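You operate a simulated robot arm through the tools that you are given. There is no shell and no other tool. Be economical: measure what you need, move in short steps, check, and stop when the job is done.

You are at the controls of a simulated robot arm. One attempt, no reset.

## Task
Vent the ported block by the card and wipe the oil off it.
Fine: row one's plug comes out, row two's is backed off one turn; the loose plug goes in the red parts tray, the pad back in its place.

The check looks at the end state, three seconds after you hand in, the way a careful person would. Anything else that was tipped, shoved, dropped, spilled or broken makes it a failure.

## Robot
A 6-joint arm with a two-finger parallel gripper, fixed in place. Base frame: the origin is at the foot of the arm, x ahead of it, y to its left, z up; the work surface is at about z = 0. Readings come in mm, degrees, newtons and seconds.
With the tool pointing down near the work surface it reaches from about 140 to 580 mm from the base axis. Its first joint turns from -66.0 to 66.0 degrees. Payload 2.1 kg.
The tool frame sits at the grasp point between the pads (the TCP): z along the fingers, y along the line on which they close. The tips reach 30 mm beyond it. The gripper opens to 94 mm. The fingers are 28 mm wide and 10 mm thick; the gripper's body (50 by 96 mm) begins 55 mm behind the TCP.
Orientation is that of the tool frame in the base frame, as a unit quaternion [w, x, y, z]. With the fingers straight down and closing along the base's y, the tool's x points along the base's -x, its y along +y and its z along -z.

## Interface
- The arm moves only by the tool nudge_tool. Its argument "plan" is one flat list of numbers, 7 for each row, row after row: the turn, a rotation vector about the base's x, y, z in units of 4 degrees (1.0 is 4 degrees), then the shift along the base's x, y, z in units of 25 mm (1.0 is 25 mm), then the opening, from 0 (shut) to 1 (fully open). In form: [ax, ay, az, dx, dy, dz, grip, ax, ay, az, dx, dy, dz, grip, ...]. A call has 1 to 20 rows; each row shifts and turns the commanded pose from where the row before left it. A call with a number of a shift or a turn outside -1 to 1 is refused whole. A row lasts 0.2 s, in which the tool goes at most 50 mm and 8.6 degrees; a call with a longer step from one row to the next is refused whole, and so is a gripper value outside its range. Where a pose cannot be reached the arm comes as near as it can. A force on the tool above 70 N (or 10 N above the force at the start of the call, whichever is more), or a blocked arm, ends the call early, and 0.2 s more pass. Each finger travels about 72 mm/s and halts on what it meets, pressing with about 43 N; the grip force reading is that of the motor and also rises with nothing between the fingers. The clock runs only during rows and for 0.2 s after the last one: add rows that do not move to give the fingers time. The reply holds the time, the measured pose of the TCP, the force on the tool along the base axes, the opening and the grip force, in the units named above and with some noise.
- Cameras (640 x 400 px; columns grow to the right, rows downward): "scene" is fixed at [61.3, -389.5, 468.4]; the picture's right is [0.63, -0.78, 0.00], its down [-0.56, -0.45, -0.70] and it looks along [0.55, 0.44, -0.71] (base axes); focal length 283 px, centre (320, 200). "wrist" rides on the gripper at [76, 14, -103] in the tool frame; the picture's right is [-0.18, 0.98, 0.00], its down [-0.75, -0.14, -0.64] and it looks along [-0.63, -0.12, 0.77] (tool axes); focal length 243 px, centre (320, 200). There is no depth. A picture from a camera that has moved, and an enlarged one, comes with that camera's place and axes in the base frame and with its lens.
- camera(camera): a new picture of that camera. No time passes.
- close_up(camera, box): a new picture of the part [left, top, right, bottom] of that camera's present view, enlarged. No time passes.
- close_job(): hands the job in; it is judged then, once.

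Go step by step. Nothing tells you positions but the pictures and the camera data: compare them with the known pose of the tool, close in by small moves and look again before you grip or let go. The budget is 120 turns and 68 pictures, counting those below and the enlarged ones. Unless the task says otherwise, let go and move clear before handing in, and close with one line.

The tools are called as name(argument=value, ...) on one line, values as JSON. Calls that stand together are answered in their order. nudge_tool: Moves the arm, as the interface text tells. Its arguments: {"type":"object","properties":{"plan":{"type":"array","items":{"type":"number"}}},"required":["plan"]} The other tools are called the same way: camera (camera) takes a picture; close_up (camera, box) takes an enlarged picture of a part of a camera's view; close_job () hands the job in.

At the start:

```text
t: 0.0
position: [332.1, -154.9, 249.1]
tool_rot: [0.001, -0.001, 1.0, 0.0]
contact_force: [0.5, -0.3, -0.1]
finger_gap: 93.9
grasp_force: 0.1
```

scene: 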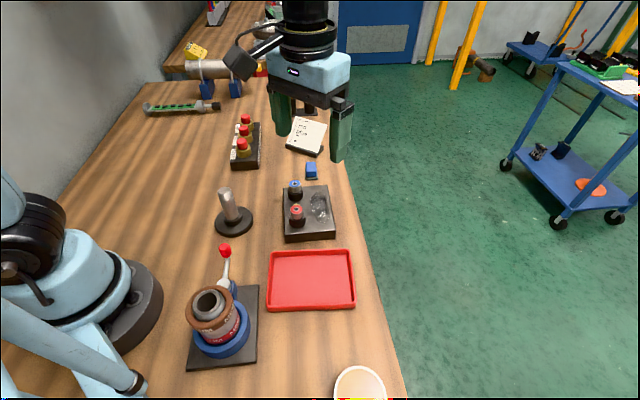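
wrist: 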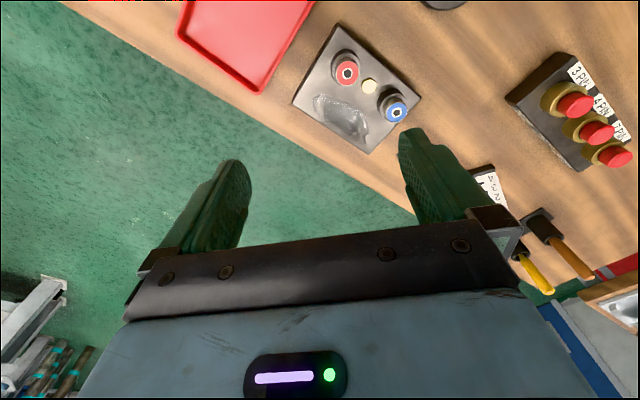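

I see a block with red and blue plugs and an oil patch, a card beyond it, a blue pad and a red tray. I'll enlarge the card and the block first to read them.

close_up(camera="scene", box=[260, 100, 360, 170])

close_up(camera="scene", box=[260, 150, 360, 250])

close_up(camera="wrist", box=[280, 10, 520, 210])

```text
5.71 times, centred on (310, 135) of scene
camera zoom: at [61.3, -389.5, 468.4], right [0.63, -0.78, 0.0], down [-0.56, -0.45, -0.7], along [0.55, 0.44, -0.71], focal length 1619 px, centre (377, 571)
```

zoom: 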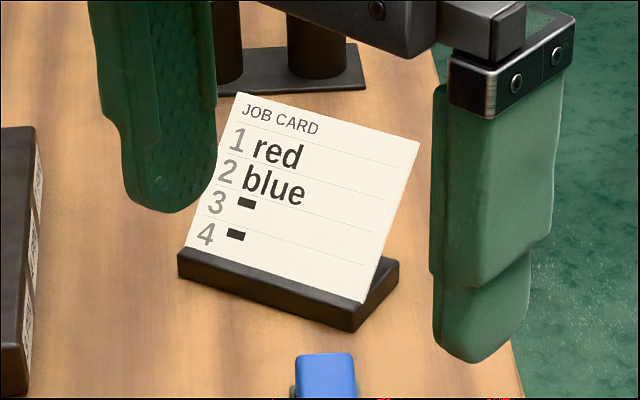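

```text
4.00 times, centred on (310, 200) of scene
camera zoom: at [61.3, -389.5, 468.4], right [0.63, -0.78, 0.0], down [-0.56, -0.45, -0.7], along [0.55, 0.44, -0.71], focal length 1133 px, centre (360, 200)
```

zoom: 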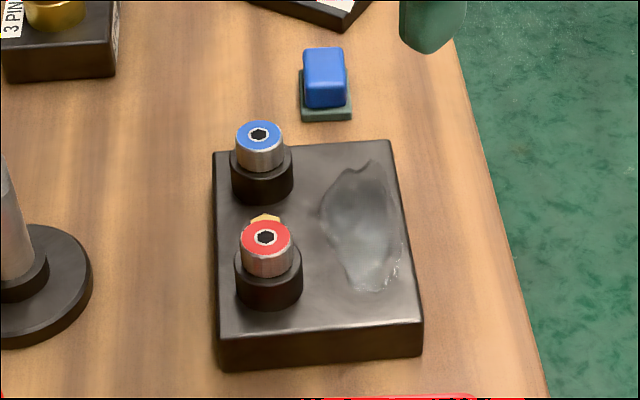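

```text
2.00 times, centred on (400, 110) of wrist
camera zoom: at [256.4, -139.2, 352.8], right [0.18, 0.98, 0.0], down [0.75, -0.14, 0.64], along [0.63, -0.12, -0.77], focal length 485 px, centre (160, 380)
```

zoom: 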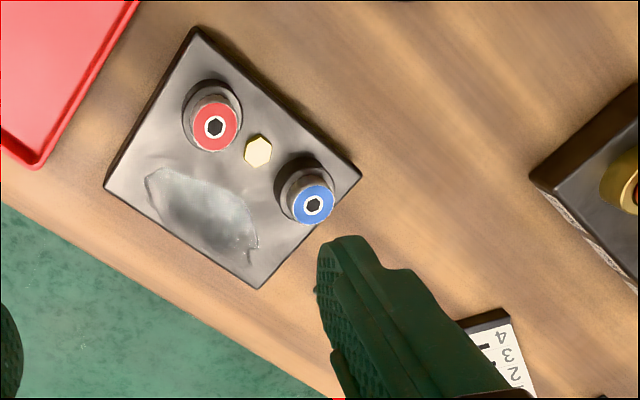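

The card says row one is red (comes out) and row two is blue (one turn back). From the two views I put the red plug top near (323,-122,68) and the blue near (375,-70,68), each about 25 mm across. I move above red and turn clockwise to make room for unscrewing.

nudge_tool(plan=[0, 0, -1, -0.018, 0.0646, -0.2, 0.5, 0, 0, -1, -0.018, 0.0646, -0.2, 0.5, 0, 0, -1, -0.018, 0.0646, -0.2, 0.5, 0, 0, -1, -0.018, 0.0646, -0.2, 0.5, 0, 0, -1, -0.018, 0.0646, -0.2, 0.5, 0, 0, -1, -0.018, 0.0646, -0.2, 0.5, 0, 0, -1, -0.018, 0.0646, -0.2, 0.5, 0, 0, -1, -0.018, 0.0646, -0.2, 0.5, 0, 0, -1, -0.018, 0.0646, -0.2, 0.5, 0, 0, -1, -0.018, 0.0646, -0.2, 0.5, 0, 0, -1, -0.018, 0.0646, -0.2, 0.5, 0, 0, -1, -0.018, 0.0646, -0.2, 0.5, 0, 0, -1, -0.018, 0.0646, -0.2, 0.5, 0, 0, -1, -0.018, 0.0646, -0.2, 0.5, 0, 0, -1, -0.018, 0.0646, -0.2, 0.5, 0, 0, -1, -0.018, 0.0646, -0.2, 0.5, 0, 0, -1, -0.018, 0.0646, -0.2, 0.5, 0, 0, -1, -0.018, 0.0646, -0.2, 0.5, 0, 0, -1, -0.018, 0.0646, -0.2, 0.5, 0, 0, -1, -0.018, 0.0646, -0.2, 0.5])

camera(camera="wrist")

camera(camera="scene")

```text
t: 4.2
position: [325.0, -121.4, 148.6]
tool_rot: [0.001, 0.643, 0.766, -0.001]
contact_force: [-0.2, -1.0, -0.5]
finger_gap: 47.0
grasp_force: 0.0
```

```text
62 pictures are left
camera wrist: at [325.6, -43.6, 252.8], right [1.0, -0.01, 0.0], down [-0.01, -0.77, 0.64], along [-0.01, -0.64, -0.77], focal length 243 px, centre (320, 200)
```

wrist: 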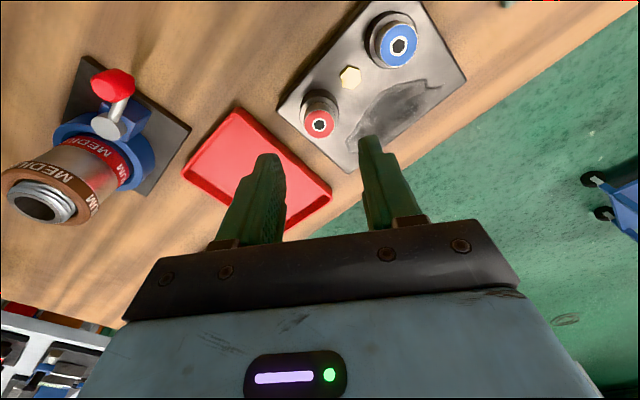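

```text
61 pictures are left
```

scene: 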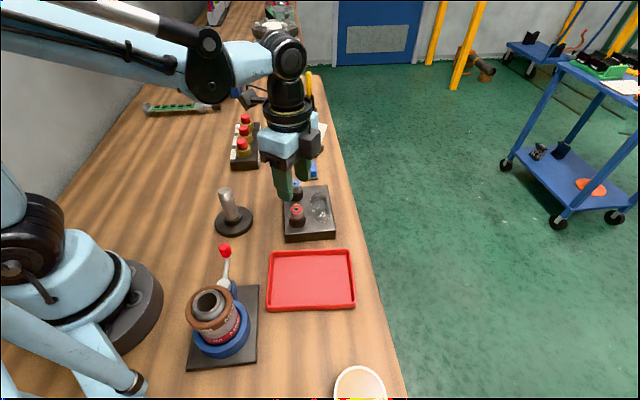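

Red re-measures at about (323.5,-121). I turn a further 80° clockwise to see whether the wrist allows it.

nudge_tool(plan=[0, 0, -1, -0.04, 0.01, 0, 0.5, 0, 0, -1, 0, 0, 0, 0.5, 0, 0, -1, 0, 0, 0, 0.5, 0, 0, -1, 0, 0, 0, 0.5, 0, 0, -1, 0, 0, 0, 0.5, 0, 0, -1, 0, 0, 0, 0.5, 0, 0, -1, 0, 0, 0, 0.5, 0, 0, -1, 0, 0, 0, 0.5, 0, 0, -1, 0, 0, 0, 0.5, 0, 0, -1, 0, 0, 0, 0.5, 0, 0, -1, 0, 0, 0, 0.5, 0, 0, -1, 0, 0, 0, 0.5, 0, 0, -1, 0, 0, 0, 0.5, 0, 0, -1, 0, 0, 0, 0.5, 0, 0, -1, 0, 0, 0, 0.5, 0, 0, -1, 0, 0, 0, 0.5, 0, 0, -1, 0, 0, 0, 0.5, 0, 0, -1, 0, 0, 0, 0.5, 0, 0, -1, 0, 0, 0, 0.5, 0, 0, -1, 0, 0, 0, 0.5])

```text
t: 8.4
position: [325.0, -121.2, 149.5]
tool_rot: [-0.001, 0.985, 0.174, -0.001]
contact_force: [0.0, 0.3, -0.1]
finger_gap: 47.0
grasp_force: 0.1
```

The wrist reached -160° freely. I lower to TCP z≈105 and check alignment with the red plug.

nudge_tool(plan=[0, 0, 0, 0, 0, -0.45, 0.5, 0, 0, 0, 0, 0, -0.45, 0.5, 0, 0, 0, 0, 0, -0.45, 0.5, 0, 0, 0, 0, 0, -0.45, 0.5, 0, 0, 0, 0, 0, 0, 0.5])

camera(camera="wrist")

close_up(camera="scene", box=[260, 150, 360, 250])

```text
t: 9.6
position: [322.8, -121.4, 104.5]
tool_rot: [0.0, 0.985, 0.175, -0.001]
contact_force: [-0.2, 0.1, 0.6]
finger_gap: 47.0
grasp_force: 0.1
```

```text
60 pictures are left
camera wrist: at [400.0, -108.3, 208.0], right [0.16, -0.99, 0.0], down [-0.75, -0.13, 0.64], along [-0.63, -0.11, -0.77], focal length 243 px, centre (320, 200)
```

wrist: 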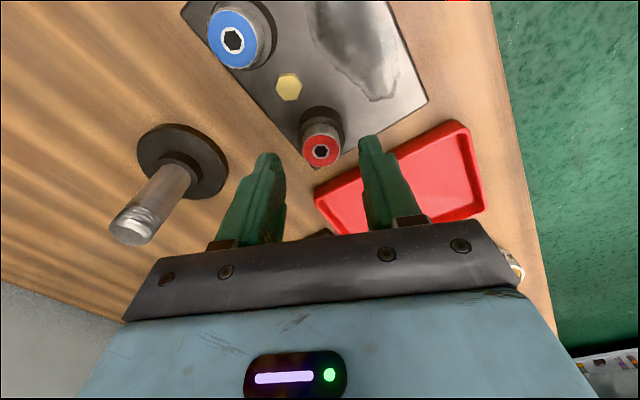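

```text
4.00 times, centred on (310, 200) of scene
camera zoom: at [61.3, -389.5, 468.4], right [0.63, -0.78, 0.0], down [-0.56, -0.45, -0.7], along [0.55, 0.44, -0.71], focal length 1133 px, centre (360, 200)
```

zoom: 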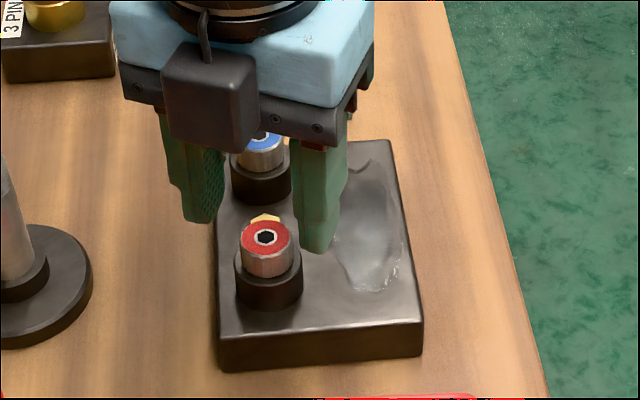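

The plug is centred between the fingers. I lower the tips around the cap and close.

nudge_tool(plan=[0, 0, 0, 0.05, 0, -0.2, 0.5, 0, 0, 0, 0, 0, -0.2, 0.5, 0, 0, 0, 0, 0, -0.2, 0.5, 0, 0, 0, 0, 0, -0.22, 0.5, 0, 0, 0, 0, 0, 0, 0.3, 0, 0, 0, 0, 0, 0, 0, 0, 0, 0, 0, 0, 0, 0, 0, 0, 0, 0, 0, 0, 0])

close_up(camera="scene", box=[260, 150, 360, 250])

```text
t: 11.4
position: [324.9, -121.5, 83.6]
tool_rot: [0.002, 0.985, 0.173, -0.001]
contact_force: [2.2, -2.5, 0.0]
finger_gap: 24.2
grasp_force: 42.3
```

```text
4.00 times, centred on (310, 200) of scene
camera zoom: at [61.3, -389.5, 468.4], right [0.63, -0.78, 0.0], down [-0.56, -0.45, -0.7], along [0.55, 0.44, -0.71], focal length 1133 px, centre (360, 200)
```

zoom: 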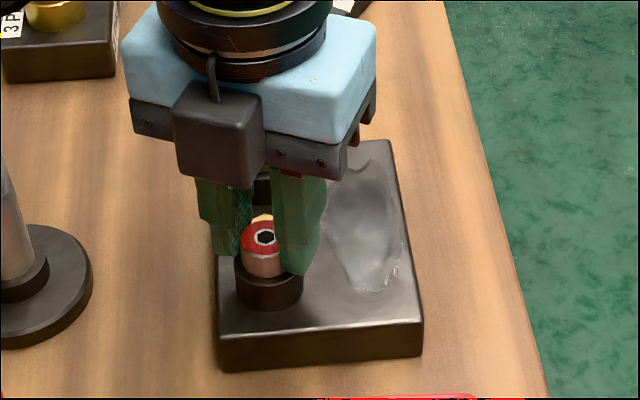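

The red plug is gripped at 24 mm. I turn it 40° counter-clockwise and read the forces.

nudge_tool(plan=[0, 0, 1, 0, 0, 0, 0, 0, 0, 1, 0, 0, 0, 0, 0, 0, 1, 0, 0, 0, 0, 0, 0, 1, 0, 0, 0, 0, 0, 0, 1, 0, 0, 0, 0, 0, 0, 1, 0, 0, 0, 0, 0, 0, 1, 0, 0, 0, 0, 0, 0, 1, 0, 0, 0, 0, 0, 0, 1, 0, 0, 0, 0, 0, 0, 1, 0, 0, 0, 0])

close_up(camera="scene", box=[260, 150, 360, 250])

```text
t: 13.6
position: [324.6, -121.4, 83.0]
tool_rot: [0.0, 0.866, 0.5, -0.001]
contact_force: [-9.7, -1.7, 19.5]
finger_gap: 24.5
grasp_force: 42.7
```

```text
4.00 times, centred on (310, 200) of scene
camera zoom: at [61.2, -389.5, 468.5], right [0.63, -0.78, 0.0], down [-0.56, -0.45, -0.7], along [0.55, 0.44, -0.71], focal length 1133 px, centre (360, 200)
```

zoom: 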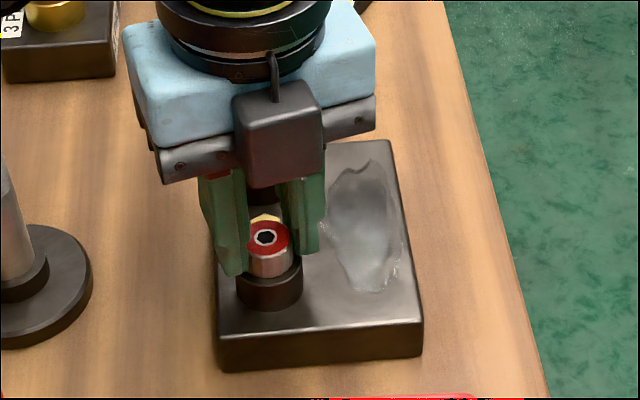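

The plug pushes up on the tool as it turns, so it is unscrewing. I lift slightly to relieve it and learn the stiffness.

nudge_tool(plan=[0, 0, 0, 0, 0, 0.012, 0, 0, 0, 0, 0, 0, 0, 0, 0, 0, 0, 0, 0, 0, 0])

```text
t: 14.4
position: [324.2, -121.3, 84.3]
tool_rot: [0.001, 0.866, 0.5, -0.001]
contact_force: [-9.9, 1.1, 2.1]
finger_gap: 24.1
grasp_force: 42.8
```

Stiffness is about 58 N/mm and the pitch about 3 mm per turn. I keep unscrewing, lifting to match.

nudge_tool(plan=[0, 0, 1, -0.006, 0, 0.0013, 0, 0, 0, 1, 0, 0, 0.0013, 0, 0, 0, 1, 0, 0, 0.0013, 0, 0, 0, 1, 0, 0, 0.0013, 0, 0, 0, 1, 0, 0, 0.0013, 0, 0, 0, 1, 0, 0, 0.0013, 0, 0, 0, 1, 0, 0, 0.0013, 0, 0, 0, 1, 0, 0, 0.0013, 0, 0, 0, 1, 0, 0, 0.0013, 0, 0, 0, 1, 0, 0, 0.0013, 0, 0, 0, 1, 0, 0, 0.0013, 0, 0, 0, 1, 0, 0, 0.0013, 0, 0, 0, 1, 0, 0, 0.0013, 0, 0, 0, 1, 0, 0, 0.0013, 0, 0, 0, 1, 0, 0, 0.0013, 0, 0, 0, 1, 0, 0, 0.0013, 0, 0, 0, 1, 0, 0, 0.0013, 0, 0, 0, 1, 0, 0, 0.0013, 0, 0, 0, 1, 0, 0, 0.0013, 0, 0, 0, 1, 0, 0, 0.0013, 0])

```text
t: 18.6
position: [324.4, -120.9, 83.5]
tool_rot: [-0.001, 0.341, 0.94, 0.0]
contact_force: [-18.1, 0.6, 11.3]
finger_gap: 24.2
grasp_force: 42.3
```

The lift was slightly short and there is a side load in x. I trim both and continue.

nudge_tool(plan=[0, 0, 1, -0.006, 0, 0.005, 0, 0, 0, 1, -0.006, 0, 0.0035, 0, 0, 0, 1, 0, 0, 0.0016, 0, 0, 0, 1, 0, 0, 0.0016, 0, 0, 0, 1, 0, 0, 0.0016, 0, 0, 0, 1, 0, 0, 0.0016, 0, 0, 0, 1, 0, 0, 0.0016, 0, 0, 0, 1, 0, 0, 0.0016, 0, 0, 0, 1, 0, 0, 0.0016, 0, 0, 0, 1, 0, 0, 0.0016, 0, 0, 0, 1, 0, 0, 0.0016, 0, 0, 0, 1, 0, 0, 0.0016, 0, 0, 0, 1, 0, 0, 0.0016, 0, 0, 0, 1, 0, 0, 0.0016, 0, 0, 0, 1, 0, 0, 0.0016, 0, 0, 0, 1, 0, 0, 0.0016, 0, 0, 0, 1, 0, 0, 0.0016, 0, 0, 0, 1, 0, 0, 0.0016, 0, 0, 0, 1, 0, 0, 0.0016, 0, 0, 0, 1, 0, 0, 0.0016, 0])

```text
t: 22.8
position: [323.6, -121.2, 84.0]
tool_rot: [0.0, -0.343, 0.939, 0.0]
contact_force: [-13.3, -8.8, 5.5]
finger_gap: 24.4
grasp_force: 43.3
```

nudge_tool(plan=[0, 0, 1, -0.006, -0.004, 0.003, 0, 0, 0, 1, -0.004, -0.002, 0.0025, 0, 0, 0, 1, 0, 0, 0.0016, 0, 0, 0, 1, 0, 0, 0.0016, 0, 0, 0, 1, 0, 0, 0.0016, 0, 0, 0, 1, 0, 0, 0.0016, 0, 0, 0, 1, 0, 0, 0.0016, 0, 0, 0, 1, 0, 0, 0.0016, 0, 0, 0, 1, 0, 0, 0.0016, 0, 0, 0, 1, 0, 0, 0.0016, 0, 0, 0, 1, 0, 0, 0.0016, 0, 0, 0, 1, 0, 0, 0.0016, 0, 0, 0, 1, 0, 0, 0.0016, 0, 0, 0, 1, 0, 0, 0.0016, 0, 0, 0, 1, 0, 0, 0.0016, 0, 0, 0, 1, 0, 0, 0.0016, 0, 0, 0, 1, 0, 0, 0.0016, 0, 0, 0, 1, 0, 0, 0.0016, 0, 0, 0, 1, 0, 0, 0.0016, 0, 0, 0, 1, 0, 0, 0.0016, 0])

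close_up(camera="scene", box=[260, 150, 360, 250])

```text
t: 27.0
position: [322.9, -121.8, 85.0]
tool_rot: [0.0, 0.867, -0.498, -0.001]
contact_force: [-12.6, -4.4, 13.7]
finger_gap: 24.1
grasp_force: 42.6
```

```text
4.00 times, centred on (310, 200) of scene
camera zoom: at [61.3, -389.5, 468.4], right [0.63, -0.78, 0.0], down [-0.56, -0.45, -0.7], along [0.55, 0.44, -0.71], focal length 1133 px, centre (360, 200)
```

zoom: 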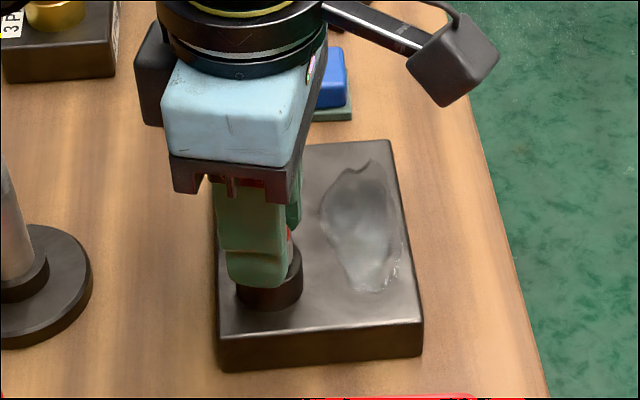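

The plug has turned 280° with the wrist at +120°. I go another 60°.

nudge_tool(plan=[0, 0, 1, -0.005, -0.002, 0.005, 0, 0, 0, 1, -0.003, -0.002, 0.004, 0, 0, 0, 1, 0, 0, 0.0016, 0, 0, 0, 1, 0, 0, 0.0016, 0, 0, 0, 1, 0, 0, 0.0016, 0, 0, 0, 1, 0, 0, 0.0016, 0, 0, 0, 1, 0, 0, 0.0016, 0, 0, 0, 1, 0, 0, 0.0016, 0, 0, 0, 1, 0, 0, 0.0016, 0, 0, 0, 1, 0, 0, 0.0016, 0, 0, 0, 1, 0, 0, 0.0016, 0, 0, 0, 1, 0, 0, 0.0016, 0, 0, 0, 1, 0, 0, 0.0016, 0, 0, 0, 1, 0, 0, 0.0016, 0, 0, 0, 1, 0, 0, 0.0016, 0])

```text
t: 29.0
position: [324.2, -119.6, 84.0]
tool_rot: [0.022, 0.973, -0.228, -0.005]
contact_force: [-3.8, -5.8, 4.1]
finger_gap: 24.2
grasp_force: 43.0
out of reach, approached as far as the arm can: row 9
stopped in row 9: the force on the tool passed its limit (the readings are from after the stop); the commanded pose is now the measured one
```

The wrist's upper limit is near +150°, with about 310° turned so far. I let go, lift clear, remove the small tilt and wind the wrist back.

nudge_tool(plan=[0, 0, 0, 0, 0, 0, 0.25, 0, 0, 0, 0, 0, 0, 0.45, 0, 0, 0, 0, 0, 0, 0.45, 0.58, -0.28, -1, -0.03, -0.06, 0.5, 0.45, 0, 0, -1, 0, 0, 0.5, 0.45, 0, 0, -1, 0, 0, 0, 0.45, 0, 0, -1, 0, 0, 0, 0.45, 0, 0, -1, 0, 0, 0, 0.45, 0, 0, -1, 0, 0, 0, 0.45, 0, 0, -1, 0, 0, 0, 0.45, 0, 0, -1, 0, 0, 0, 0.45, 0, 0, -1, 0, 0, 0, 0.45, 0, 0, -1, 0, 0, 0, 0.45, 0, 0, -1, 0, 0, 0, 0.45, 0, 0, -1, 0, 0, 0, 0.45, 0, 0, -1, 0, 0, 0, 0.45, 0, 0, -1, 0, 0, 0, 0.45, 0, 0, -1, 0, 0, 0, 0.45, 0, 0, -1, 0, 0, 0, 0.45, 0, 0, -1, 0, 0, 0, 0.45])

nudge_tool(plan=[0, 0, -1, 0, 0, 0, 0.45, 0, 0, -1, 0, 0, 0, 0.45, 0, 0, -1, 0, 0, 0, 0.45, 0, 0, -1, 0, 0, 0, 0.45, 0, 0, -1, 0, 0, 0, 0.45, 0, 0, -1, 0, 0, 0, 0.45, 0, 0, -1, 0, 0, 0, 0.45, 0, 0, -1, 0, 0, 0, 0.45, 0, 0, -1, 0, 0, 0, 0.45, 0, 0, -1, 0, 0, 0, 0.45, 0, 0, -1, 0, 0, 0, 0.45, 0, 0, -1, 0, 0, 0, 0.45, 0, 0, -1, 0, 0, 0, 0.45, 0, 0, -1, 0, 0, 0, 0.45, 0, 0, -1, 0, 0, 0, 0.45, 0, 0, -1, 0, 0, 0, 0.45, 0, 0, -1, 0, 0, 0, 0.45, 0, 0, -1, 0, 0, 0, 0.45, 0, 0, -1, 0, 0, 0, 0.45, 0, 0, -1, 0, 0, 0, 0.45])

close_up(camera="scene", box=[260, 150, 360, 250])

```text
t: 33.2
position: [323.9, -120.6, 109.3]
tool_rot: [0.001, -0.679, 0.734, -0.001]
contact_force: [-0.6, -0.4, 1.1]
finger_gap: 42.4
grasp_force: 0.1
```

```text
t: 37.4
position: [323.2, -119.6, 109.9]
tool_rot: [0.0, -0.049, 0.999, -0.002]
contact_force: [0.3, -0.8, -0.1]
finger_gap: 42.0
grasp_force: 0.1
```

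```text
4.00 times, centred on (310, 200) of scene
camera zoom: at [61.3, -389.5, 468.4], right [0.63, -0.78, 0.0], down [-0.56, -0.45, -0.7], along [0.55, 0.44, -0.71], focal length 1133 px, centre (360, 200)
```

zoom: 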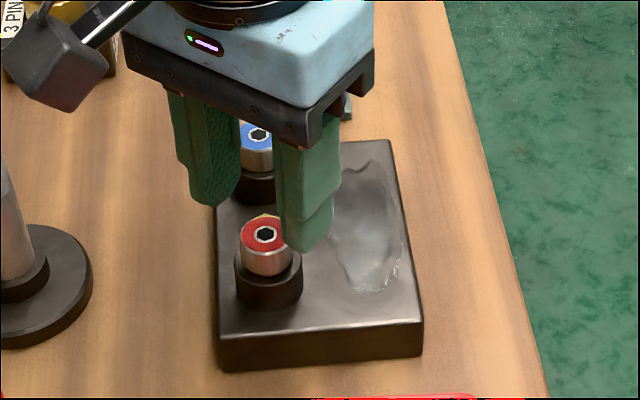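

The red cap has risen about 3 mm. I keep winding back.

nudge_tool(plan=[0, 0, -1, 0, 0, 0, 0.45, 0, 0, -1, 0, 0, 0, 0.45, 0, 0, -1, 0, 0, 0, 0.45, 0, 0, -1, 0, 0, 0, 0.45, 0, 0, -1, 0, 0, 0, 0.45, 0, 0, -1, 0, 0, 0, 0.45, 0, 0, -1, 0, 0, 0, 0.45, 0, 0, -1, 0, 0, 0, 0.45, 0, 0, -1, 0, 0, 0, 0.45, 0, 0, -1, 0, 0, 0, 0.45, 0, 0, -1, 0, 0, 0, 0.45, 0, 0, -1, 0, 0, 0, 0.45, 0, 0, -1, 0, 0, 0, 0.45, 0, 0, -1, 0, 0, 0, 0.45, 0, 0, -1, 0, 0, 0, 0.45, 0, 0, -1, 0, 0, 0, 0.45, 0, 0, -1, 0, 0, 0, 0.45, 0, 0, -1, 0, 0, 0, 0.45, 0, 0, -1, 0, 0, 0, 0.45, 0, 0, -1, 0, 0, 0, 0.45])

nudge_tool(plan=[0, 0, -1, 0, 0, 0, 0.45, 0, 0, -1, 0, 0, 0, 0.45, 0, 0, -1, 0, 0, 0, 0.45, 0, 0, -1, 0, 0, 0, 0.45, 0, 0, -1, 0, 0, 0, 0.45, 0, 0, -1, 0, 0, 0, 0.45, 0, 0, -1, 0, 0, 0, 0.45, 0, 0, -1, 0, 0, 0, 0.45, 0, 0, -1, 0, 0, 0, 0.45, 0, 0, -1, 0, 0, 0, 0.45, 0, 0, -1, 0, 0, 0, 0.45, 0, 0, -1, 0, 0, 0, 0.45, 0, 0, -1, 0, 0, 0, 0.45, 0, 0, -1, 0, 0, 0, 0.45, 0, 0, -1, 0, 0, 0, 0.45, 0, 0, -1, 0, 0, 0, 0.45, 0, 0, -1, 0, 0, 0, 0.45, 0, 0, -1, 0, 0, 0, 0.45, 0, 0, -1, 0, 0, 0, 0.45, 0, 0, -1, 0, 0, 0, 0.45])

camera(camera="wrist")

```text
t: 41.6
position: [324.3, -121.1, 109.0]
tool_rot: [-0.002, 0.605, 0.796, -0.001]
contact_force: [-0.3, -0.6, -0.1]
finger_gap: 42.3
grasp_force: 0.0
```

```text
t: 45.8
position: [322.2, -120.7, 109.7]
tool_rot: [-0.002, 0.975, 0.222, -0.001]
contact_force: [0.0, 0.5, 0.5]
finger_gap: 42.2
grasp_force: 0.0
```

```text
54 pictures are left
camera wrist: at [399.2, -101.1, 213.7], right [0.26, -0.97, 0.0], down [-0.74, -0.2, 0.64], along [-0.62, -0.16, -0.77], focal length 243 px, centre (320, 200)
```

wrist: 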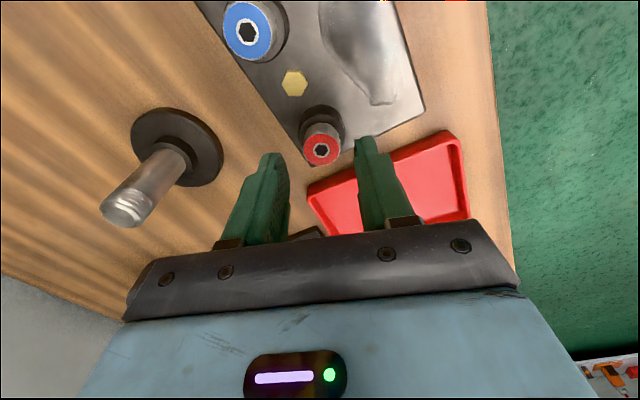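

Still centred. I lower to TCP z≈86, re-grip and go on turning.

nudge_tool(plan=[0, 0, 0, 0, 0, -0.23, 0.45, 0, 0, 0, 0, 0, -0.23, 0.45, 0, 0, 0, 0, 0, -0.23, 0.45, 0, 0, 0, 0, 0, -0.23, 0.45, 0, 0, 0, 0, 0, 0, 0.2, 0, 0, 0, 0, 0, 0, 0, 0, 0, 0, 0, 0, 0, 0, 0, 0, 1, 0, 0, 0.0016, 0, 0, 0, 1, 0, 0, 0.0016, 0, 0, 0, 1, 0, 0, 0.0016, 0, 0, 0, 1, 0, 0, 0.0016, 0, 0, 0, 1, 0, 0, 0.0016, 0, 0, 0, 1, 0, 0, 0.0016, 0, 0, 0, 1, 0, 0, 0.0016, 0, 0, 0, 1, 0, 0, 0.0016, 0, 0, 0, 1, 0, 0, 0.0016, 0, 0, 0, 1, 0, 0, 0.0016, 0])

```text
t: 49.4
position: [322.9, -122.1, 87.1]
tool_rot: [0.0, 0.84, 0.542, -0.002]
contact_force: [7.1, -18.0, 0.0]
finger_gap: 24.2
grasp_force: 43.0
```

nudge_tool(plan=[0, 0, 1, 0.003, -0.006, 0.0016, 0, 0, 0, 1, 0, -0.006, 0.0016, 0, 0, 0, 1, 0, 0, 0.0016, 0, 0, 0, 1, 0, 0, 0.0016, 0, 0, 0, 1, 0, 0, 0.0016, 0, 0, 0, 1, 0, 0, 0.0016, 0, 0, 0, 1, 0, 0, 0.0016, 0, 0, 0, 1, 0, 0, 0.0016, 0, 0, 0, 1, 0, 0, 0.0016, 0, 0, 0, 1, 0, 0, 0.0016, 0, 0, 0, 1, 0, 0, 0.0016, 0, 0, 0, 1, 0, 0, 0.0016, 0, 0, 0, 1, 0, 0, 0.0016, 0, 0, 0, 1, 0, 0, 0.0016, 0, 0, 0, 1, 0, 0, 0.0016, 0, 0, 0, 1, 0, 0, 0.0016, 0, 0, 0, 1, 0, 0, 0.0016, 0, 0, 0, 1, 0, 0, 0.0016, 0, 0, 0, 1, 0, 0, 0.0016, 0, 0, 0, 1, 0, 0, 0.0016, 0])

nudge_tool(plan=[0, 0, 1, 0, 0, 0.0016, 0, 0, 0, 1, 0, 0, 0.0016, 0, 0, 0, 1, 0, 0, 0.0016, 0, 0, 0, 1, 0, 0, 0.0016, 0, 0, 0, 1, 0, 0, 0.0016, 0, 0, 0, 1, 0, 0, 0.0016, 0, 0, 0, 1, 0, 0, 0.0016, 0, 0, 0, 1, 0, 0, 0.0016, 0, 0, 0, 1, 0, 0, 0.0016, 0, 0, 0, 1, 0, 0, 0.0016, 0])

```text
t: 53.6
position: [324.8, -120.8, 85.7]
tool_rot: [-0.001, 0.293, 0.956, -0.003]
contact_force: [-4.0, -10.2, 3.8]
finger_gap: 24.2
grasp_force: 42.4
```

```text
t: 55.8
position: [322.2, -122.3, 86.4]
tool_rot: [-0.001, -0.049, 0.999, -0.003]
contact_force: [-13.9, -10.2, 14.3]
finger_gap: 24.2
grasp_force: 42.7
```

Turning well, about 470° in total so far. I trim the side loads and continue.

nudge_tool(plan=[0, 0, 1, -0.005, -0.004, 0.005, 0, 0, 0, 1, -0.004, -0.003, 0.004, 0, 0, 0, 1, 0, 0, 0.0017, 0, 0, 0, 1, 0, 0, 0.0017, 0, 0, 0, 1, 0, 0, 0.0017, 0, 0, 0, 1, 0, 0, 0.0017, 0, 0, 0, 1, 0, 0, 0.0017, 0, 0, 0, 1, 0, 0, 0.0017, 0, 0, 0, 1, 0, 0, 0.0017, 0, 0, 0, 1, 0, 0, 0.0017, 0, 0, 0, 1, 0, 0, 0.0017, 0, 0, 0, 1, 0, 0, 0.0017, 0, 0, 0, 1, 0, 0, 0.0017, 0, 0, 0, 1, 0, 0, 0.0017, 0, 0, 0, 1, 0, 0, 0.0017, 0, 0, 0, 1, 0, 0, 0.0017, 0, 0, 0, 1, 0, 0, 0.0017, 0, 0, 0, 1, 0, 0, 0.0017, 0, 0, 0, 1, 0, 0, 0.0017, 0, 0, 0, 1, 0, 0, 0.0017, 0])

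nudge_tool(plan=[0, 0, 1, -0.002, 0, 0.002, 0, 0, 0, 1, -0.002, 0, 0.0017, 0, 0, 0, 1, 0, 0, 0.0017, 0, 0, 0, 1, 0, 0, 0.0017, 0, 0, 0, 1, 0, 0, 0.0017, 0, 0, 0, 1, 0, 0, 0.0017, 0, 0, 0, 1, 0, 0, 0.0017, 0, 0, 0, 1, 0, 0, 0.0017, 0, 0, 0, 1, 0, 0, 0.0017, 0, 0, 0, 1, 0, 0, 0.0017, 0, 0, 0, 1, 0, 0, 0.0017, 0, 0, 0, 1, 0, 0, 0.0017, 0, 0, 0, 1, 0, 0, 0.0017, 0, 0, 0, 1, 0, 0, 0.0017, 0])

close_up(camera="scene", box=[260, 150, 360, 250])

```text
t: 60.0
position: [324.9, -121.3, 86.3]
tool_rot: [0.0, -0.681, 0.732, -0.002]
contact_force: [-2.4, -14.9, 20.7]
finger_gap: 24.3
grasp_force: 43.5
```

```text
t: 63.0
position: [323.8, -122.2, 86.3]
tool_rot: [-0.001, 0.945, -0.327, 0.001]
contact_force: [7.3, -15.9, 16.2]
finger_gap: 24.1
grasp_force: 42.5
```

```text
4.00 times, centred on (310, 200) of scene
camera zoom: at [61.3, -389.5, 468.5], right [0.63, -0.78, 0.0], down [-0.56, -0.45, -0.7], along [0.55, 0.44, -0.71], focal length 1133 px, centre (360, 200)
```

zoom: 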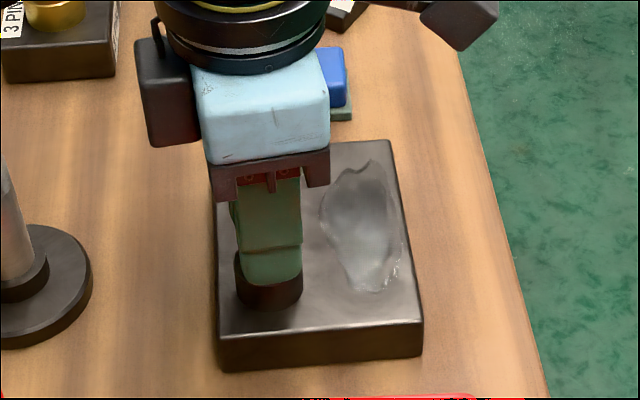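

About 610° turned. I tug up 1 mm to test whether it is free.

nudge_tool(plan=[0, 0, 0, 0, -0.006, 0.02, 0, 0, 0, 0, 0, 0, 0.02, 0, 0, 0, 0, 0, 0, 0, 0])

```text
t: 63.8
position: [323.3, -120.3, 87.7]
tool_rot: [-0.001, 0.944, -0.329, 0.002]
contact_force: [6.7, -14.5, -0.1]
finger_gap: 24.1
grasp_force: 42.9
```

nudge_tool(plan=[0, 0, 0, 0, -0.006, 0.03, 0, 0, 0, 0, 0, 0, 0.03, 0, 0, 0, 0, 0, 0, 0.03, 0, 0, 0, 0, 0, 0, 0, 0])

close_up(camera="scene", box=[280, 180, 330, 230])

```text
t: 64.8
position: [323.7, -121.7, 89.2]
tool_rot: [-0.002, 0.945, -0.328, 0.002]
contact_force: [6.7, -15.0, -28.9]
finger_gap: 23.8
grasp_force: 43.0
```

```text
8.00 times, centred on (305, 205) of scene
camera zoom: at [61.4, -389.5, 468.4], right [0.63, -0.78, 0.0], down [-0.56, -0.45, -0.7], along [0.55, 0.44, -0.71], focal length 2267 px, centre (440, 160)
```

zoom: 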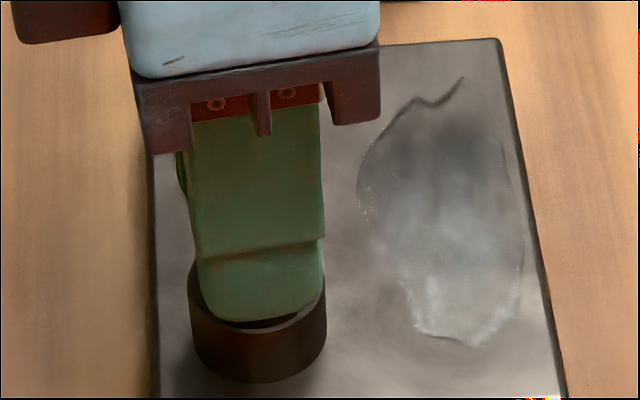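

It is still threaded. I release, lift clear and wind back for another bite.

nudge_tool(plan=[0, 0, 0, 0, 0, -0.02, 0, 0, 0, 0, 0, 0, 0, 0.25, 0, 0, 0, 0, 0, 0, 0.45, 0, 0, 0, 0, 0, 0, 0.45, 0, 0, -1, 0, 0, 0.5, 0.45, 0, 0, -1, 0, 0, 0.5, 0.45, 0, 0, -1, 0, 0, 0, 0.45, 0, 0, -1, 0, 0, 0, 0.45, 0, 0, -1, 0, 0, 0, 0.45, 0, 0, -1, 0, 0, 0, 0.45, 0, 0, -1, 0, 0, 0, 0.45, 0, 0, -1, 0, 0, 0, 0.45, 0, 0, -1, 0, 0, 0, 0.45, 0, 0, -1, 0, 0, 0, 0.45, 0, 0, -1, 0, 0, 0, 0.45, 0, 0, -1, 0, 0, 0, 0.45, 0, 0, -1, 0, 0, 0, 0.45, 0, 0, -1, 0, 0, 0, 0.45, 0, 0, -1, 0, 0, 0, 0.45, 0, 0, -1, 0, 0, 0, 0.45])

nudge_tool(plan=[0, 0, -1, 0, 0, 0, 0.45, 0, 0, -1, 0, 0, 0, 0.45, 0, 0, -1, 0, 0, 0, 0.45, 0, 0, -1, 0, 0, 0, 0.45, 0, 0, -1, 0, 0, 0, 0.45, 0, 0, -1, 0, 0, 0, 0.45, 0, 0, -1, 0, 0, 0, 0.45, 0, 0, -1, 0, 0, 0, 0.45, 0, 0, -1, 0, 0, 0, 0.45, 0, 0, -1, 0, 0, 0, 0.45, 0, 0, -1, 0, 0, 0, 0.45, 0, 0, -1, 0, 0, 0, 0.45, 0, 0, -1, 0, 0, 0, 0.45, 0, 0, -1, 0, 0, 0, 0.45, 0, 0, -1, 0, 0, 0, 0.45, 0, 0, -1, 0, 0, 0, 0.45, 0, 0, -1, 0, 0, 0, 0.45, 0, 0, -1, 0, 0, 0, 0.45, 0, 0, -1, 0, 0, 0, 0.45, 0, 0, -1, 0, 0, 0, 0.45])

nudge_tool(plan=[0, 0, -1, 0, 0, 0, 0.45, 0, 0, -1, 0, 0, 0, 0.45, 0, 0, -1, 0, 0, 0, 0.45, 0, 0, -1, 0, 0, 0, 0.45, 0, 0, -1, 0, 0, 0, 0.45, 0, 0, -1, 0, 0, 0, 0.45, 0, 0, -1, 0, 0, 0, 0.45, 0, 0, -1, 0, 0, 0, 0.45, 0, 0, -1, 0, 0, 0, 0.45, 0, 0, -1, 0, 0, 0, 0.45, 0, 0, -1, 0, 0, 0, 0.45, 0, 0, -1, 0, 0, 0, 0.45, 0, 0, -1, 0, 0, 0, 0.45, 0, 0, -1, 0, 0, 0, 0.45, 0, 0, -1, 0, 0, 0, 0.45, 0, 0, -1, 0, 0, 0, 0.45, 0, 0, -1, 0, 0, 0, 0.45, 0, 0, -1, 0, 0, 0, 0.45, 0, 0, -1, 0, 0, 0, 0.45, 0, 0, -1, 0, 0, 0, 0.45])

nudge_tool(plan=[0, 0, -1, 0, 0, 0, 0.45, 0, 0, -1, 0, 0, 0, 0.45, 0, 0, -1, 0, 0, 0, 0.45, 0, 0, -1, 0, 0, 0, 0.45, 0, 0, -1, 0, 0, 0, 0.45, 0, 0, -1, 0, 0, 0, 0.45, 0, 0, -1, 0, 0, 0, 0.45, 0, 0, -1, 0, 0, 0, 0.45, 0, 0, -1, 0, 0, 0, 0.45, 0, 0, -1, 0, 0, 0, 0.45, 0, 0, -1, 0, 0, 0, 0.45, 0, 0, -1, 0, 0, 0, 0.45, 0, 0, -1, 0, 0, 0, 0.45, 0, 0, -1, 0, 0, 0, 0.45, 0, 0, -1, 0, 0, 0, 0.45, 0, 0, -1, 0, 0, 0, 0.45, 0, 0, -1, 0, 0, 0, 0.45, 0, 0, -1, 0, 0, 0, 0.45, 0, 0, -1, 0, 0, 0, 0.45])

close_up(camera="scene", box=[260, 150, 360, 250])

camera(camera="wrist")

```text
t: 69.0
position: [323.7, -121.8, 114.4]
tool_rot: [0.001, -0.626, 0.779, -0.001]
contact_force: [0.1, -0.2, 0.2]
finger_gap: 42.1
grasp_force: 0.1
```

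```text
t: 73.2
position: [323.8, -121.0, 114.3]
tool_rot: [-0.001, 0.021, 1.0, -0.002]
contact_force: [0.0, 0.2, -0.4]
finger_gap: 42.4
grasp_force: 0.1
```

```text
t: 77.4
position: [323.5, -121.5, 114.5]
tool_rot: [-0.001, 0.659, 0.752, -0.001]
contact_force: [0.3, -1.2, -0.1]
finger_gap: 42.2
grasp_force: 0.1
```

```text
t: 81.4
position: [323.2, -121.5, 113.8]
tool_rot: [-0.002, 0.982, 0.187, 0.0]
contact_force: [-1.1, -0.1, -0.8]
finger_gap: 42.3
grasp_force: 0.0
```

```text
4.00 times, centred on (310, 200) of scene
camera zoom: at [61.3, -389.5, 468.4], right [0.63, -0.78, 0.0], down [-0.56, -0.45, -0.7], along [0.55, 0.44, -0.71], focal length 1133 px, centre (360, 200)
```

zoom: 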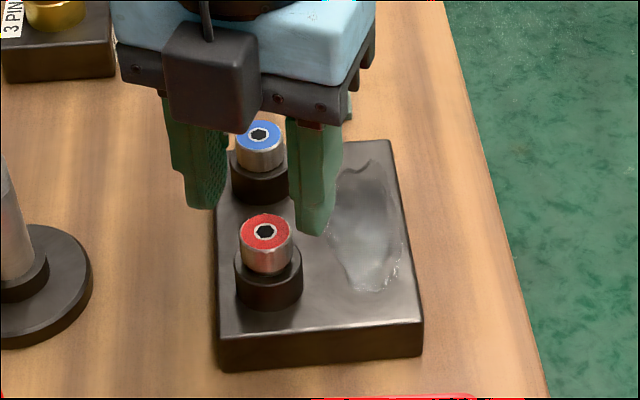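

```text
50 pictures are left
camera wrist: at [400.1, -106.9, 218.6], right [0.19, -0.98, 0.0], down [-0.75, -0.15, 0.64], along [-0.63, -0.12, -0.77], focal length 243 px, centre (320, 200)
```

wrist: 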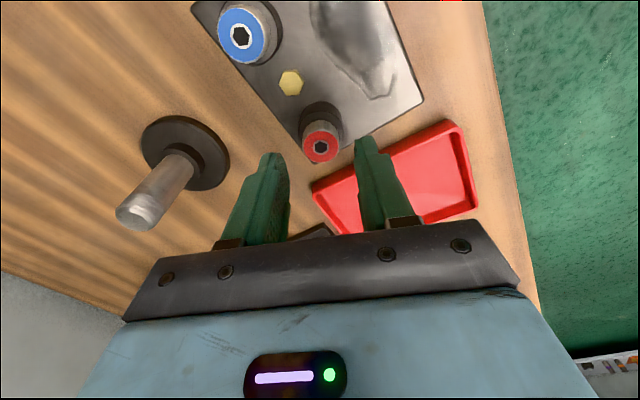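

Re-centred, with the cap up about 4 mm. I descend, re-grip and turn.

nudge_tool(plan=[0, 0, 0, 0, 0, -0.265, 0.45, 0, 0, 0, 0, 0, -0.265, 0.45, 0, 0, 0, 0, 0, -0.265, 0.45, 0, 0, 0, 0, 0, -0.265, 0.45, 0, 0, 0, 0, 0, 0, 0.2, 0, 0, 0, 0, 0, 0, 0, 0, 0, 0, 0, 0, 0, 0, 0, 0, 1, 0, 0, 0.0012, 0, 0, 0, 1, 0, 0, 0.0012, 0, 0, 0, 1, 0, 0, 0.0012, 0, 0, 0, 1, 0, 0, 0.0012, 0, 0, 0, 1, 0, 0, 0.0012, 0, 0, 0, 1, 0, 0, 0.0012, 0, 0, 0, 1, 0, 0, 0.0012, 0, 0, 0, 1, 0, 0, 0.0012, 0, 0, 0, 1, 0, 0, 0.0012, 0, 0, 0, 1, 0, 0, 0.0012, 0])

nudge_tool(plan=[0, 0, 1, 0, 0, 0.0013, 0, 0, 0, 1, 0, 0, 0.0013, 0, 0, 0, 1, 0, 0, 0.0013, 0, 0, 0, 1, 0, 0, 0.0013, 0, 0, 0, 1, 0, 0, 0.0013, 0, 0, 0, 1, 0, 0, 0.0013, 0, 0, 0, 1, 0, 0, 0.0013, 0, 0, 0, 1, 0, 0, 0.0013, 0, 0, 0, 1, 0, 0, 0.0013, 0, 0, 0, 1, 0, 0, 0.0013, 0, 0, 0, 1, 0, 0, 0.0013, 0, 0, 0, 1, 0, 0, 0.0013, 0, 0, 0, 1, 0, 0, 0.0013, 0, 0, 0, 1, 0, 0, 0.0013, 0, 0, 0, 1, 0, 0, 0.0013, 0, 0, 0, 1, 0, 0, 0.0013, 0, 0, 0, 1, 0, 0, 0.0013, 0, 0, 0, 1, 0, 0, 0.0013, 0, 0, 0, 1, 0, 0, 0.0013, 0, 0, 0, 1, 0, 0, 0.0013, 0])

```text
t: 85.0
position: [323.6, -122.5, 88.9]
tool_rot: [0.0, 0.858, 0.513, -0.001]
contact_force: [10.7, -14.4, 0.2]
finger_gap: 24.2
grasp_force: 43.3
```

```text
t: 89.2
position: [324.1, -121.9, 87.7]
tool_rot: [0.0, 0.326, 0.945, -0.003]
contact_force: [8.2, -13.5, 13.1]
finger_gap: 24.2
grasp_force: 42.7
```

nudge_tool(plan=[0, 0, 1, 0.003, -0.006, 0.005, 0, 0, 0, 1, 0, 0, 0.004, 0, 0, 0, 1, 0, 0, 0.0015, 0, 0, 0, 1, 0, 0, 0.0015, 0, 0, 0, 1, 0, 0, 0.0015, 0, 0, 0, 1, 0, 0, 0.0015, 0, 0, 0, 1, 0, 0, 0.0015, 0, 0, 0, 1, 0, 0, 0.0015, 0, 0, 0, 1, 0, 0, 0.0015, 0, 0, 0, 1, 0, 0, 0.0015, 0, 0, 0, 1, 0, 0, 0.0015, 0, 0, 0, 1, 0, 0, 0.0015, 0, 0, 0, 1, 0, 0, 0.0015, 0, 0, 0, 1, 0, 0, 0.0015, 0, 0, 0, 1, 0, 0, 0.0015, 0, 0, 0, 1, 0, 0, 0.0015, 0, 0, 0, 1, 0, 0, 0.0015, 0, 0, 0, 1, 0, 0, 0.0015, 0, 0, 0, 1, 0, 0, 0.0015, 0, 0, 0, 1, 0, 0, 0.0015, 0])

nudge_tool(plan=[0, 0, 1, 0, 0, 0.0015, 0, 0, 0, 1, 0, 0, 0.0015, 0, 0, 0, 1, 0, 0, 0.0015, 0, 0, 0, 1, 0, 0, 0.0015, 0, 0, 0, 1, 0, 0, 0.0015, 0, 0, 0, 1, 0, 0, 0.0015, 0, 0, 0, 1, 0, 0, 0.0015, 0, 0, 0, 1, 0, 0, 0.0015, 0, 0, 0, 1, 0, 0, 0.0015, 0, 0, 0, 1, 0, 0, 0.0015, 0, 0, 0, 1, 0, 0, 0.0015, 0, 0, 0, 1, 0, 0, 0.0015, 0, 0, 0, 1, 0, 0, 0.0015, 0, 0, 0, 1, 0, 0, 0.0015, 0, 0, 0, 1, 0, 0, 0.0015, 0, 0, 0, 1, 0, 0, 0.0015, 0, 0, 0, 1, 0, 0, 0.0015, 0, 0, 0, 1, 0, 0, 0.0015, 0, 0, 0, 1, 0, 0, 0.0015, 0, 0, 0, 1, 0, 0, 0.0015, 0])

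```text
t: 93.4
position: [324.7, -122.0, 88.1]
tool_rot: [0.0, -0.356, 0.934, -0.002]
contact_force: [7.4, -4.3, -1.8]
finger_gap: 23.8
grasp_force: 42.8
```

```text
t: 97.6
position: [323.0, -122.2, 88.3]
tool_rot: [-0.001, 0.874, -0.486, 0.001]
contact_force: [8.0, -9.2, 0.2]
finger_gap: 23.7
grasp_force: 43.0
```

The axial force has vanished after about 2.5 turns, so it may be free. I tug gently upward.

nudge_tool(plan=[0, 0, 1, 0, 0, 0.0015, 0, 0, 0, 1, 0, 0, 0.0015, 0, 0, 0, 1, 0, 0, 0.0015, 0, 0, 0, 0, 0, 0, 0.03, 0, 0, 0, 0, 0, 0, 0.03, 0, 0, 0, 0, 0, 0, 0.03, 0, 0, 0, 0, 0, 0, 0.03, 0, 0, 0, 0, 0, 0, 0, 0])

close_up(camera="scene", box=[280, 180, 330, 230])

```text
t: 99.4
position: [324.1, -120.9, 91.6]
tool_rot: [-0.001, 0.919, -0.394, 0.001]
contact_force: [0.4, 0.5, -1.3]
finger_gap: 24.1
grasp_force: 43.4
```

```text
8.00 times, centred on (305, 205) of scene
camera zoom: at [61.3, -389.5, 468.4], right [0.63, -0.78, 0.0], down [-0.56, -0.45, -0.7], along [0.55, 0.44, -0.71], focal length 2267 px, centre (440, 160)
```

zoom: 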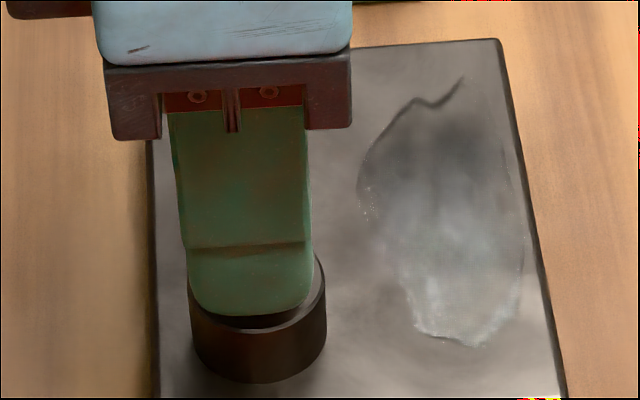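

Side and axial forces dropped to zero: the plug is free. I lift it straight up and look.

nudge_tool(plan=[0, 0, 0, 0, 0, 0.2, 0, 0, 0, 0, 0, 0, 0.2, 0, 0, 0, 0, 0, 0, 0.3, 0, 0, 0, 0, 0, 0, 0.4, 0, 0, 0, 0, 0, 0, 0.5, 0, 0, 0, 0, 0, 0, 0.5, 0, 0, 0, 0, 0, 0, 0.4, 0, 0, 0, 0, 0, 0, 0, 0])

close_up(camera="scene", box=[250, 130, 370, 320])

camera(camera="wrist")

```text
t: 101.2
position: [324.2, -122.0, 155.7]
tool_rot: [-0.002, 0.92, -0.393, 0.0]
contact_force: [-0.5, 0.9, -0.2]
finger_gap: 0.0
grasp_force: 33.2
```

```text
2.11 times, centred on (310, 225) of scene
camera zoom: at [61.3, -389.5, 468.4], right [0.63, -0.78, 0.0], down [-0.56, -0.45, -0.7], along [0.55, 0.44, -0.71], focal length 596 px, centre (341, 147)
```

zoom: 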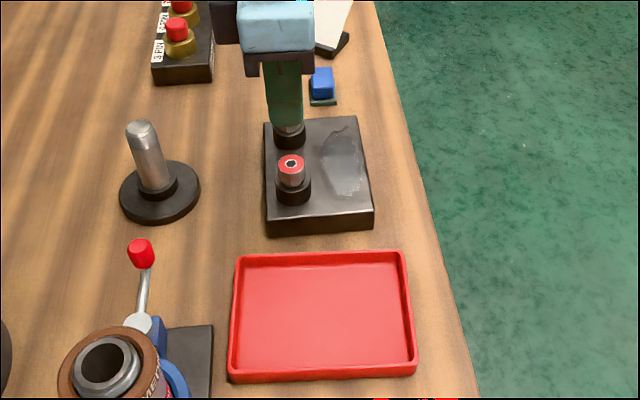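

```text
47 pictures are left
camera wrist: at [366.1, -186.7, 258.8], right [-0.84, -0.55, 0.0], down [-0.42, 0.64, 0.64], along [-0.35, 0.54, -0.77], focal length 243 px, centre (320, 200)
```

wrist: 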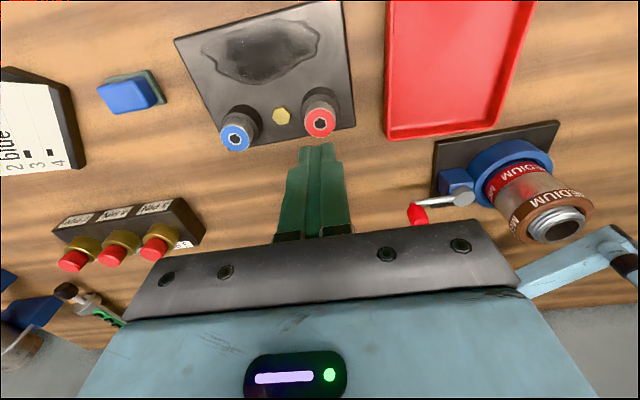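

The grip slipped off; the red plug is still in its collar. I enlarge to see how high it stands.

close_up(camera="scene", box=[280, 180, 330, 230])

close_up(camera="wrist", box=[210, 60, 370, 160])

```text
8.00 times, centred on (305, 205) of scene
camera zoom: at [61.3, -389.5, 468.4], right [0.63, -0.78, 0.0], down [-0.56, -0.45, -0.7], along [0.55, 0.44, -0.71], focal length 2267 px, centre (440, 160)
```

zoom: 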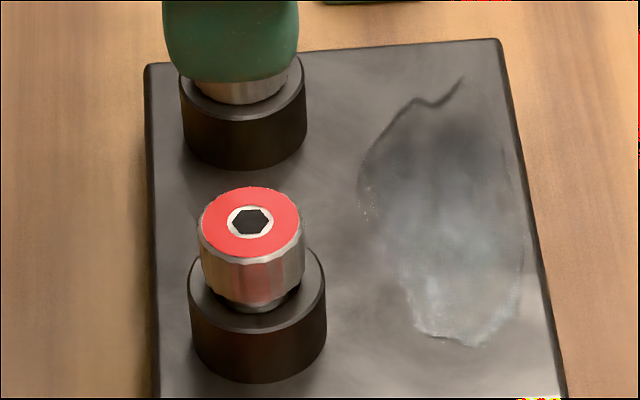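

```text
4.00 times, centred on (290, 110) of wrist
camera zoom: at [366.1, -186.7, 258.8], right [-0.84, -0.55, 0.0], down [-0.42, 0.64, 0.64], along [-0.35, 0.54, -0.77], focal length 970 px, centre (440, 560)
```

zoom: 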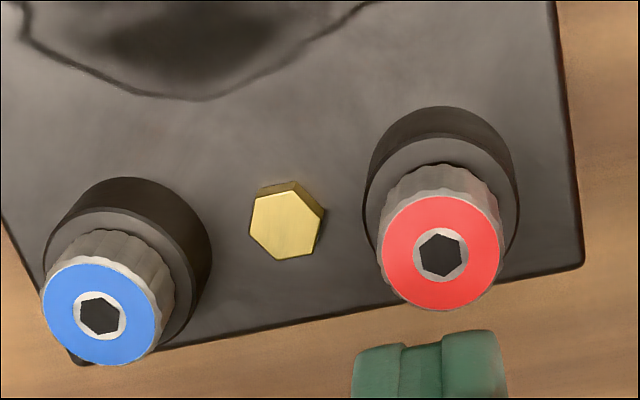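

The cap now stands clear of the collar with a narrower stud below it, so it is nearly out. I wind back 160° above it and take another, deeper grip.

nudge_tool(plan=[0, 0, -1, 0, 0, 0, 0.45, 0, 0, -1, 0, 0, 0, 0.45, 0, 0, -1, 0, 0, 0, 0.45, 0, 0, -1, 0, 0, 0, 0.45, 0, 0, -1, 0, 0, 0, 0.45, 0, 0, -1, 0, 0, 0, 0.45, 0, 0, -1, 0, 0, 0, 0.45, 0, 0, -1, 0, 0, 0, 0.45, 0, 0, -1, 0, 0, 0, 0.45, 0, 0, -1, 0, 0, 0, 0.45, 0, 0, -1, 0, 0, 0, 0.45, 0, 0, -1, 0, 0, 0, 0.45, 0, 0, -1, 0, 0, 0, 0.45, 0, 0, -1, 0, 0, 0, 0.45, 0, 0, -1, 0, 0, 0, 0.45, 0, 0, -1, 0, 0, 0, 0.45, 0, 0, -1, 0, 0, 0, 0.45, 0, 0, -1, 0, 0, 0, 0.45, 0, 0, -1, 0, 0, 0, 0.45, 0, 0, -1, 0, 0, 0, 0.45])

nudge_tool(plan=[0, 0, -1, 0, 0, -0.08, 0.45, 0, 0, -1, 0, 0, -0.08, 0.45, 0, 0, -1, 0, 0, -0.08, 0.45, 0, 0, -1, 0, 0, -0.08, 0.45, 0, 0, -1, 0, 0, -0.08, 0.45, 0, 0, -1, 0, 0, -0.08, 0.45, 0, 0, -1, 0, 0, -0.08, 0.45, 0, 0, -1, 0, 0, -0.08, 0.45, 0, 0, -1, 0, 0, -0.08, 0.45, 0, 0, -1, 0, 0, -0.08, 0.45, 0, 0, -1, 0, 0, -0.08, 0.45, 0, 0, -1, 0, 0, -0.08, 0.45, 0, 0, -1, 0, 0, -0.08, 0.45, 0, 0, -1, 0, 0, -0.08, 0.45, 0, 0, -1, 0, 0, -0.08, 0.45, 0, 0, -1, 0, 0, -0.08, 0.45, 0, 0, -1, 0, 0, -0.08, 0.45, 0, 0, -1, 0, 0, -0.08, 0.45, 0, 0, -1, 0, 0, -0.08, 0.45, 0, 0, -1, 0, 0, -0.08, 0.45])

camera(camera="wrist")

```text
t: 105.4
position: [323.7, -121.5, 154.4]
tool_rot: [0.0, -0.451, 0.892, -0.002]
contact_force: [0.4, 0.1, 0.5]
finger_gap: 42.7
grasp_force: 0.0
```

```text
t: 109.6
position: [323.1, -120.7, 114.3]
tool_rot: [0.0, 0.228, 0.974, -0.001]
contact_force: [0.1, -0.7, 0.0]
finger_gap: 42.3
grasp_force: 0.1
```

```text
44 pictures are left
camera wrist: at [262.3, -74.4, 218.3], right [0.6, 0.8, 0.0], down [0.61, -0.46, 0.64], along [0.51, -0.39, -0.77], focal length 243 px, centre (320, 200)
```

wrist: 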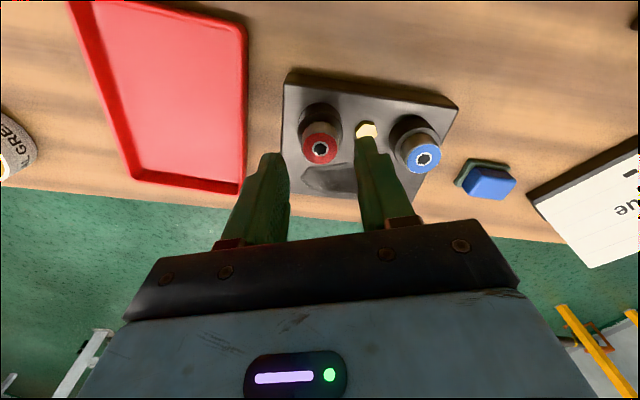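

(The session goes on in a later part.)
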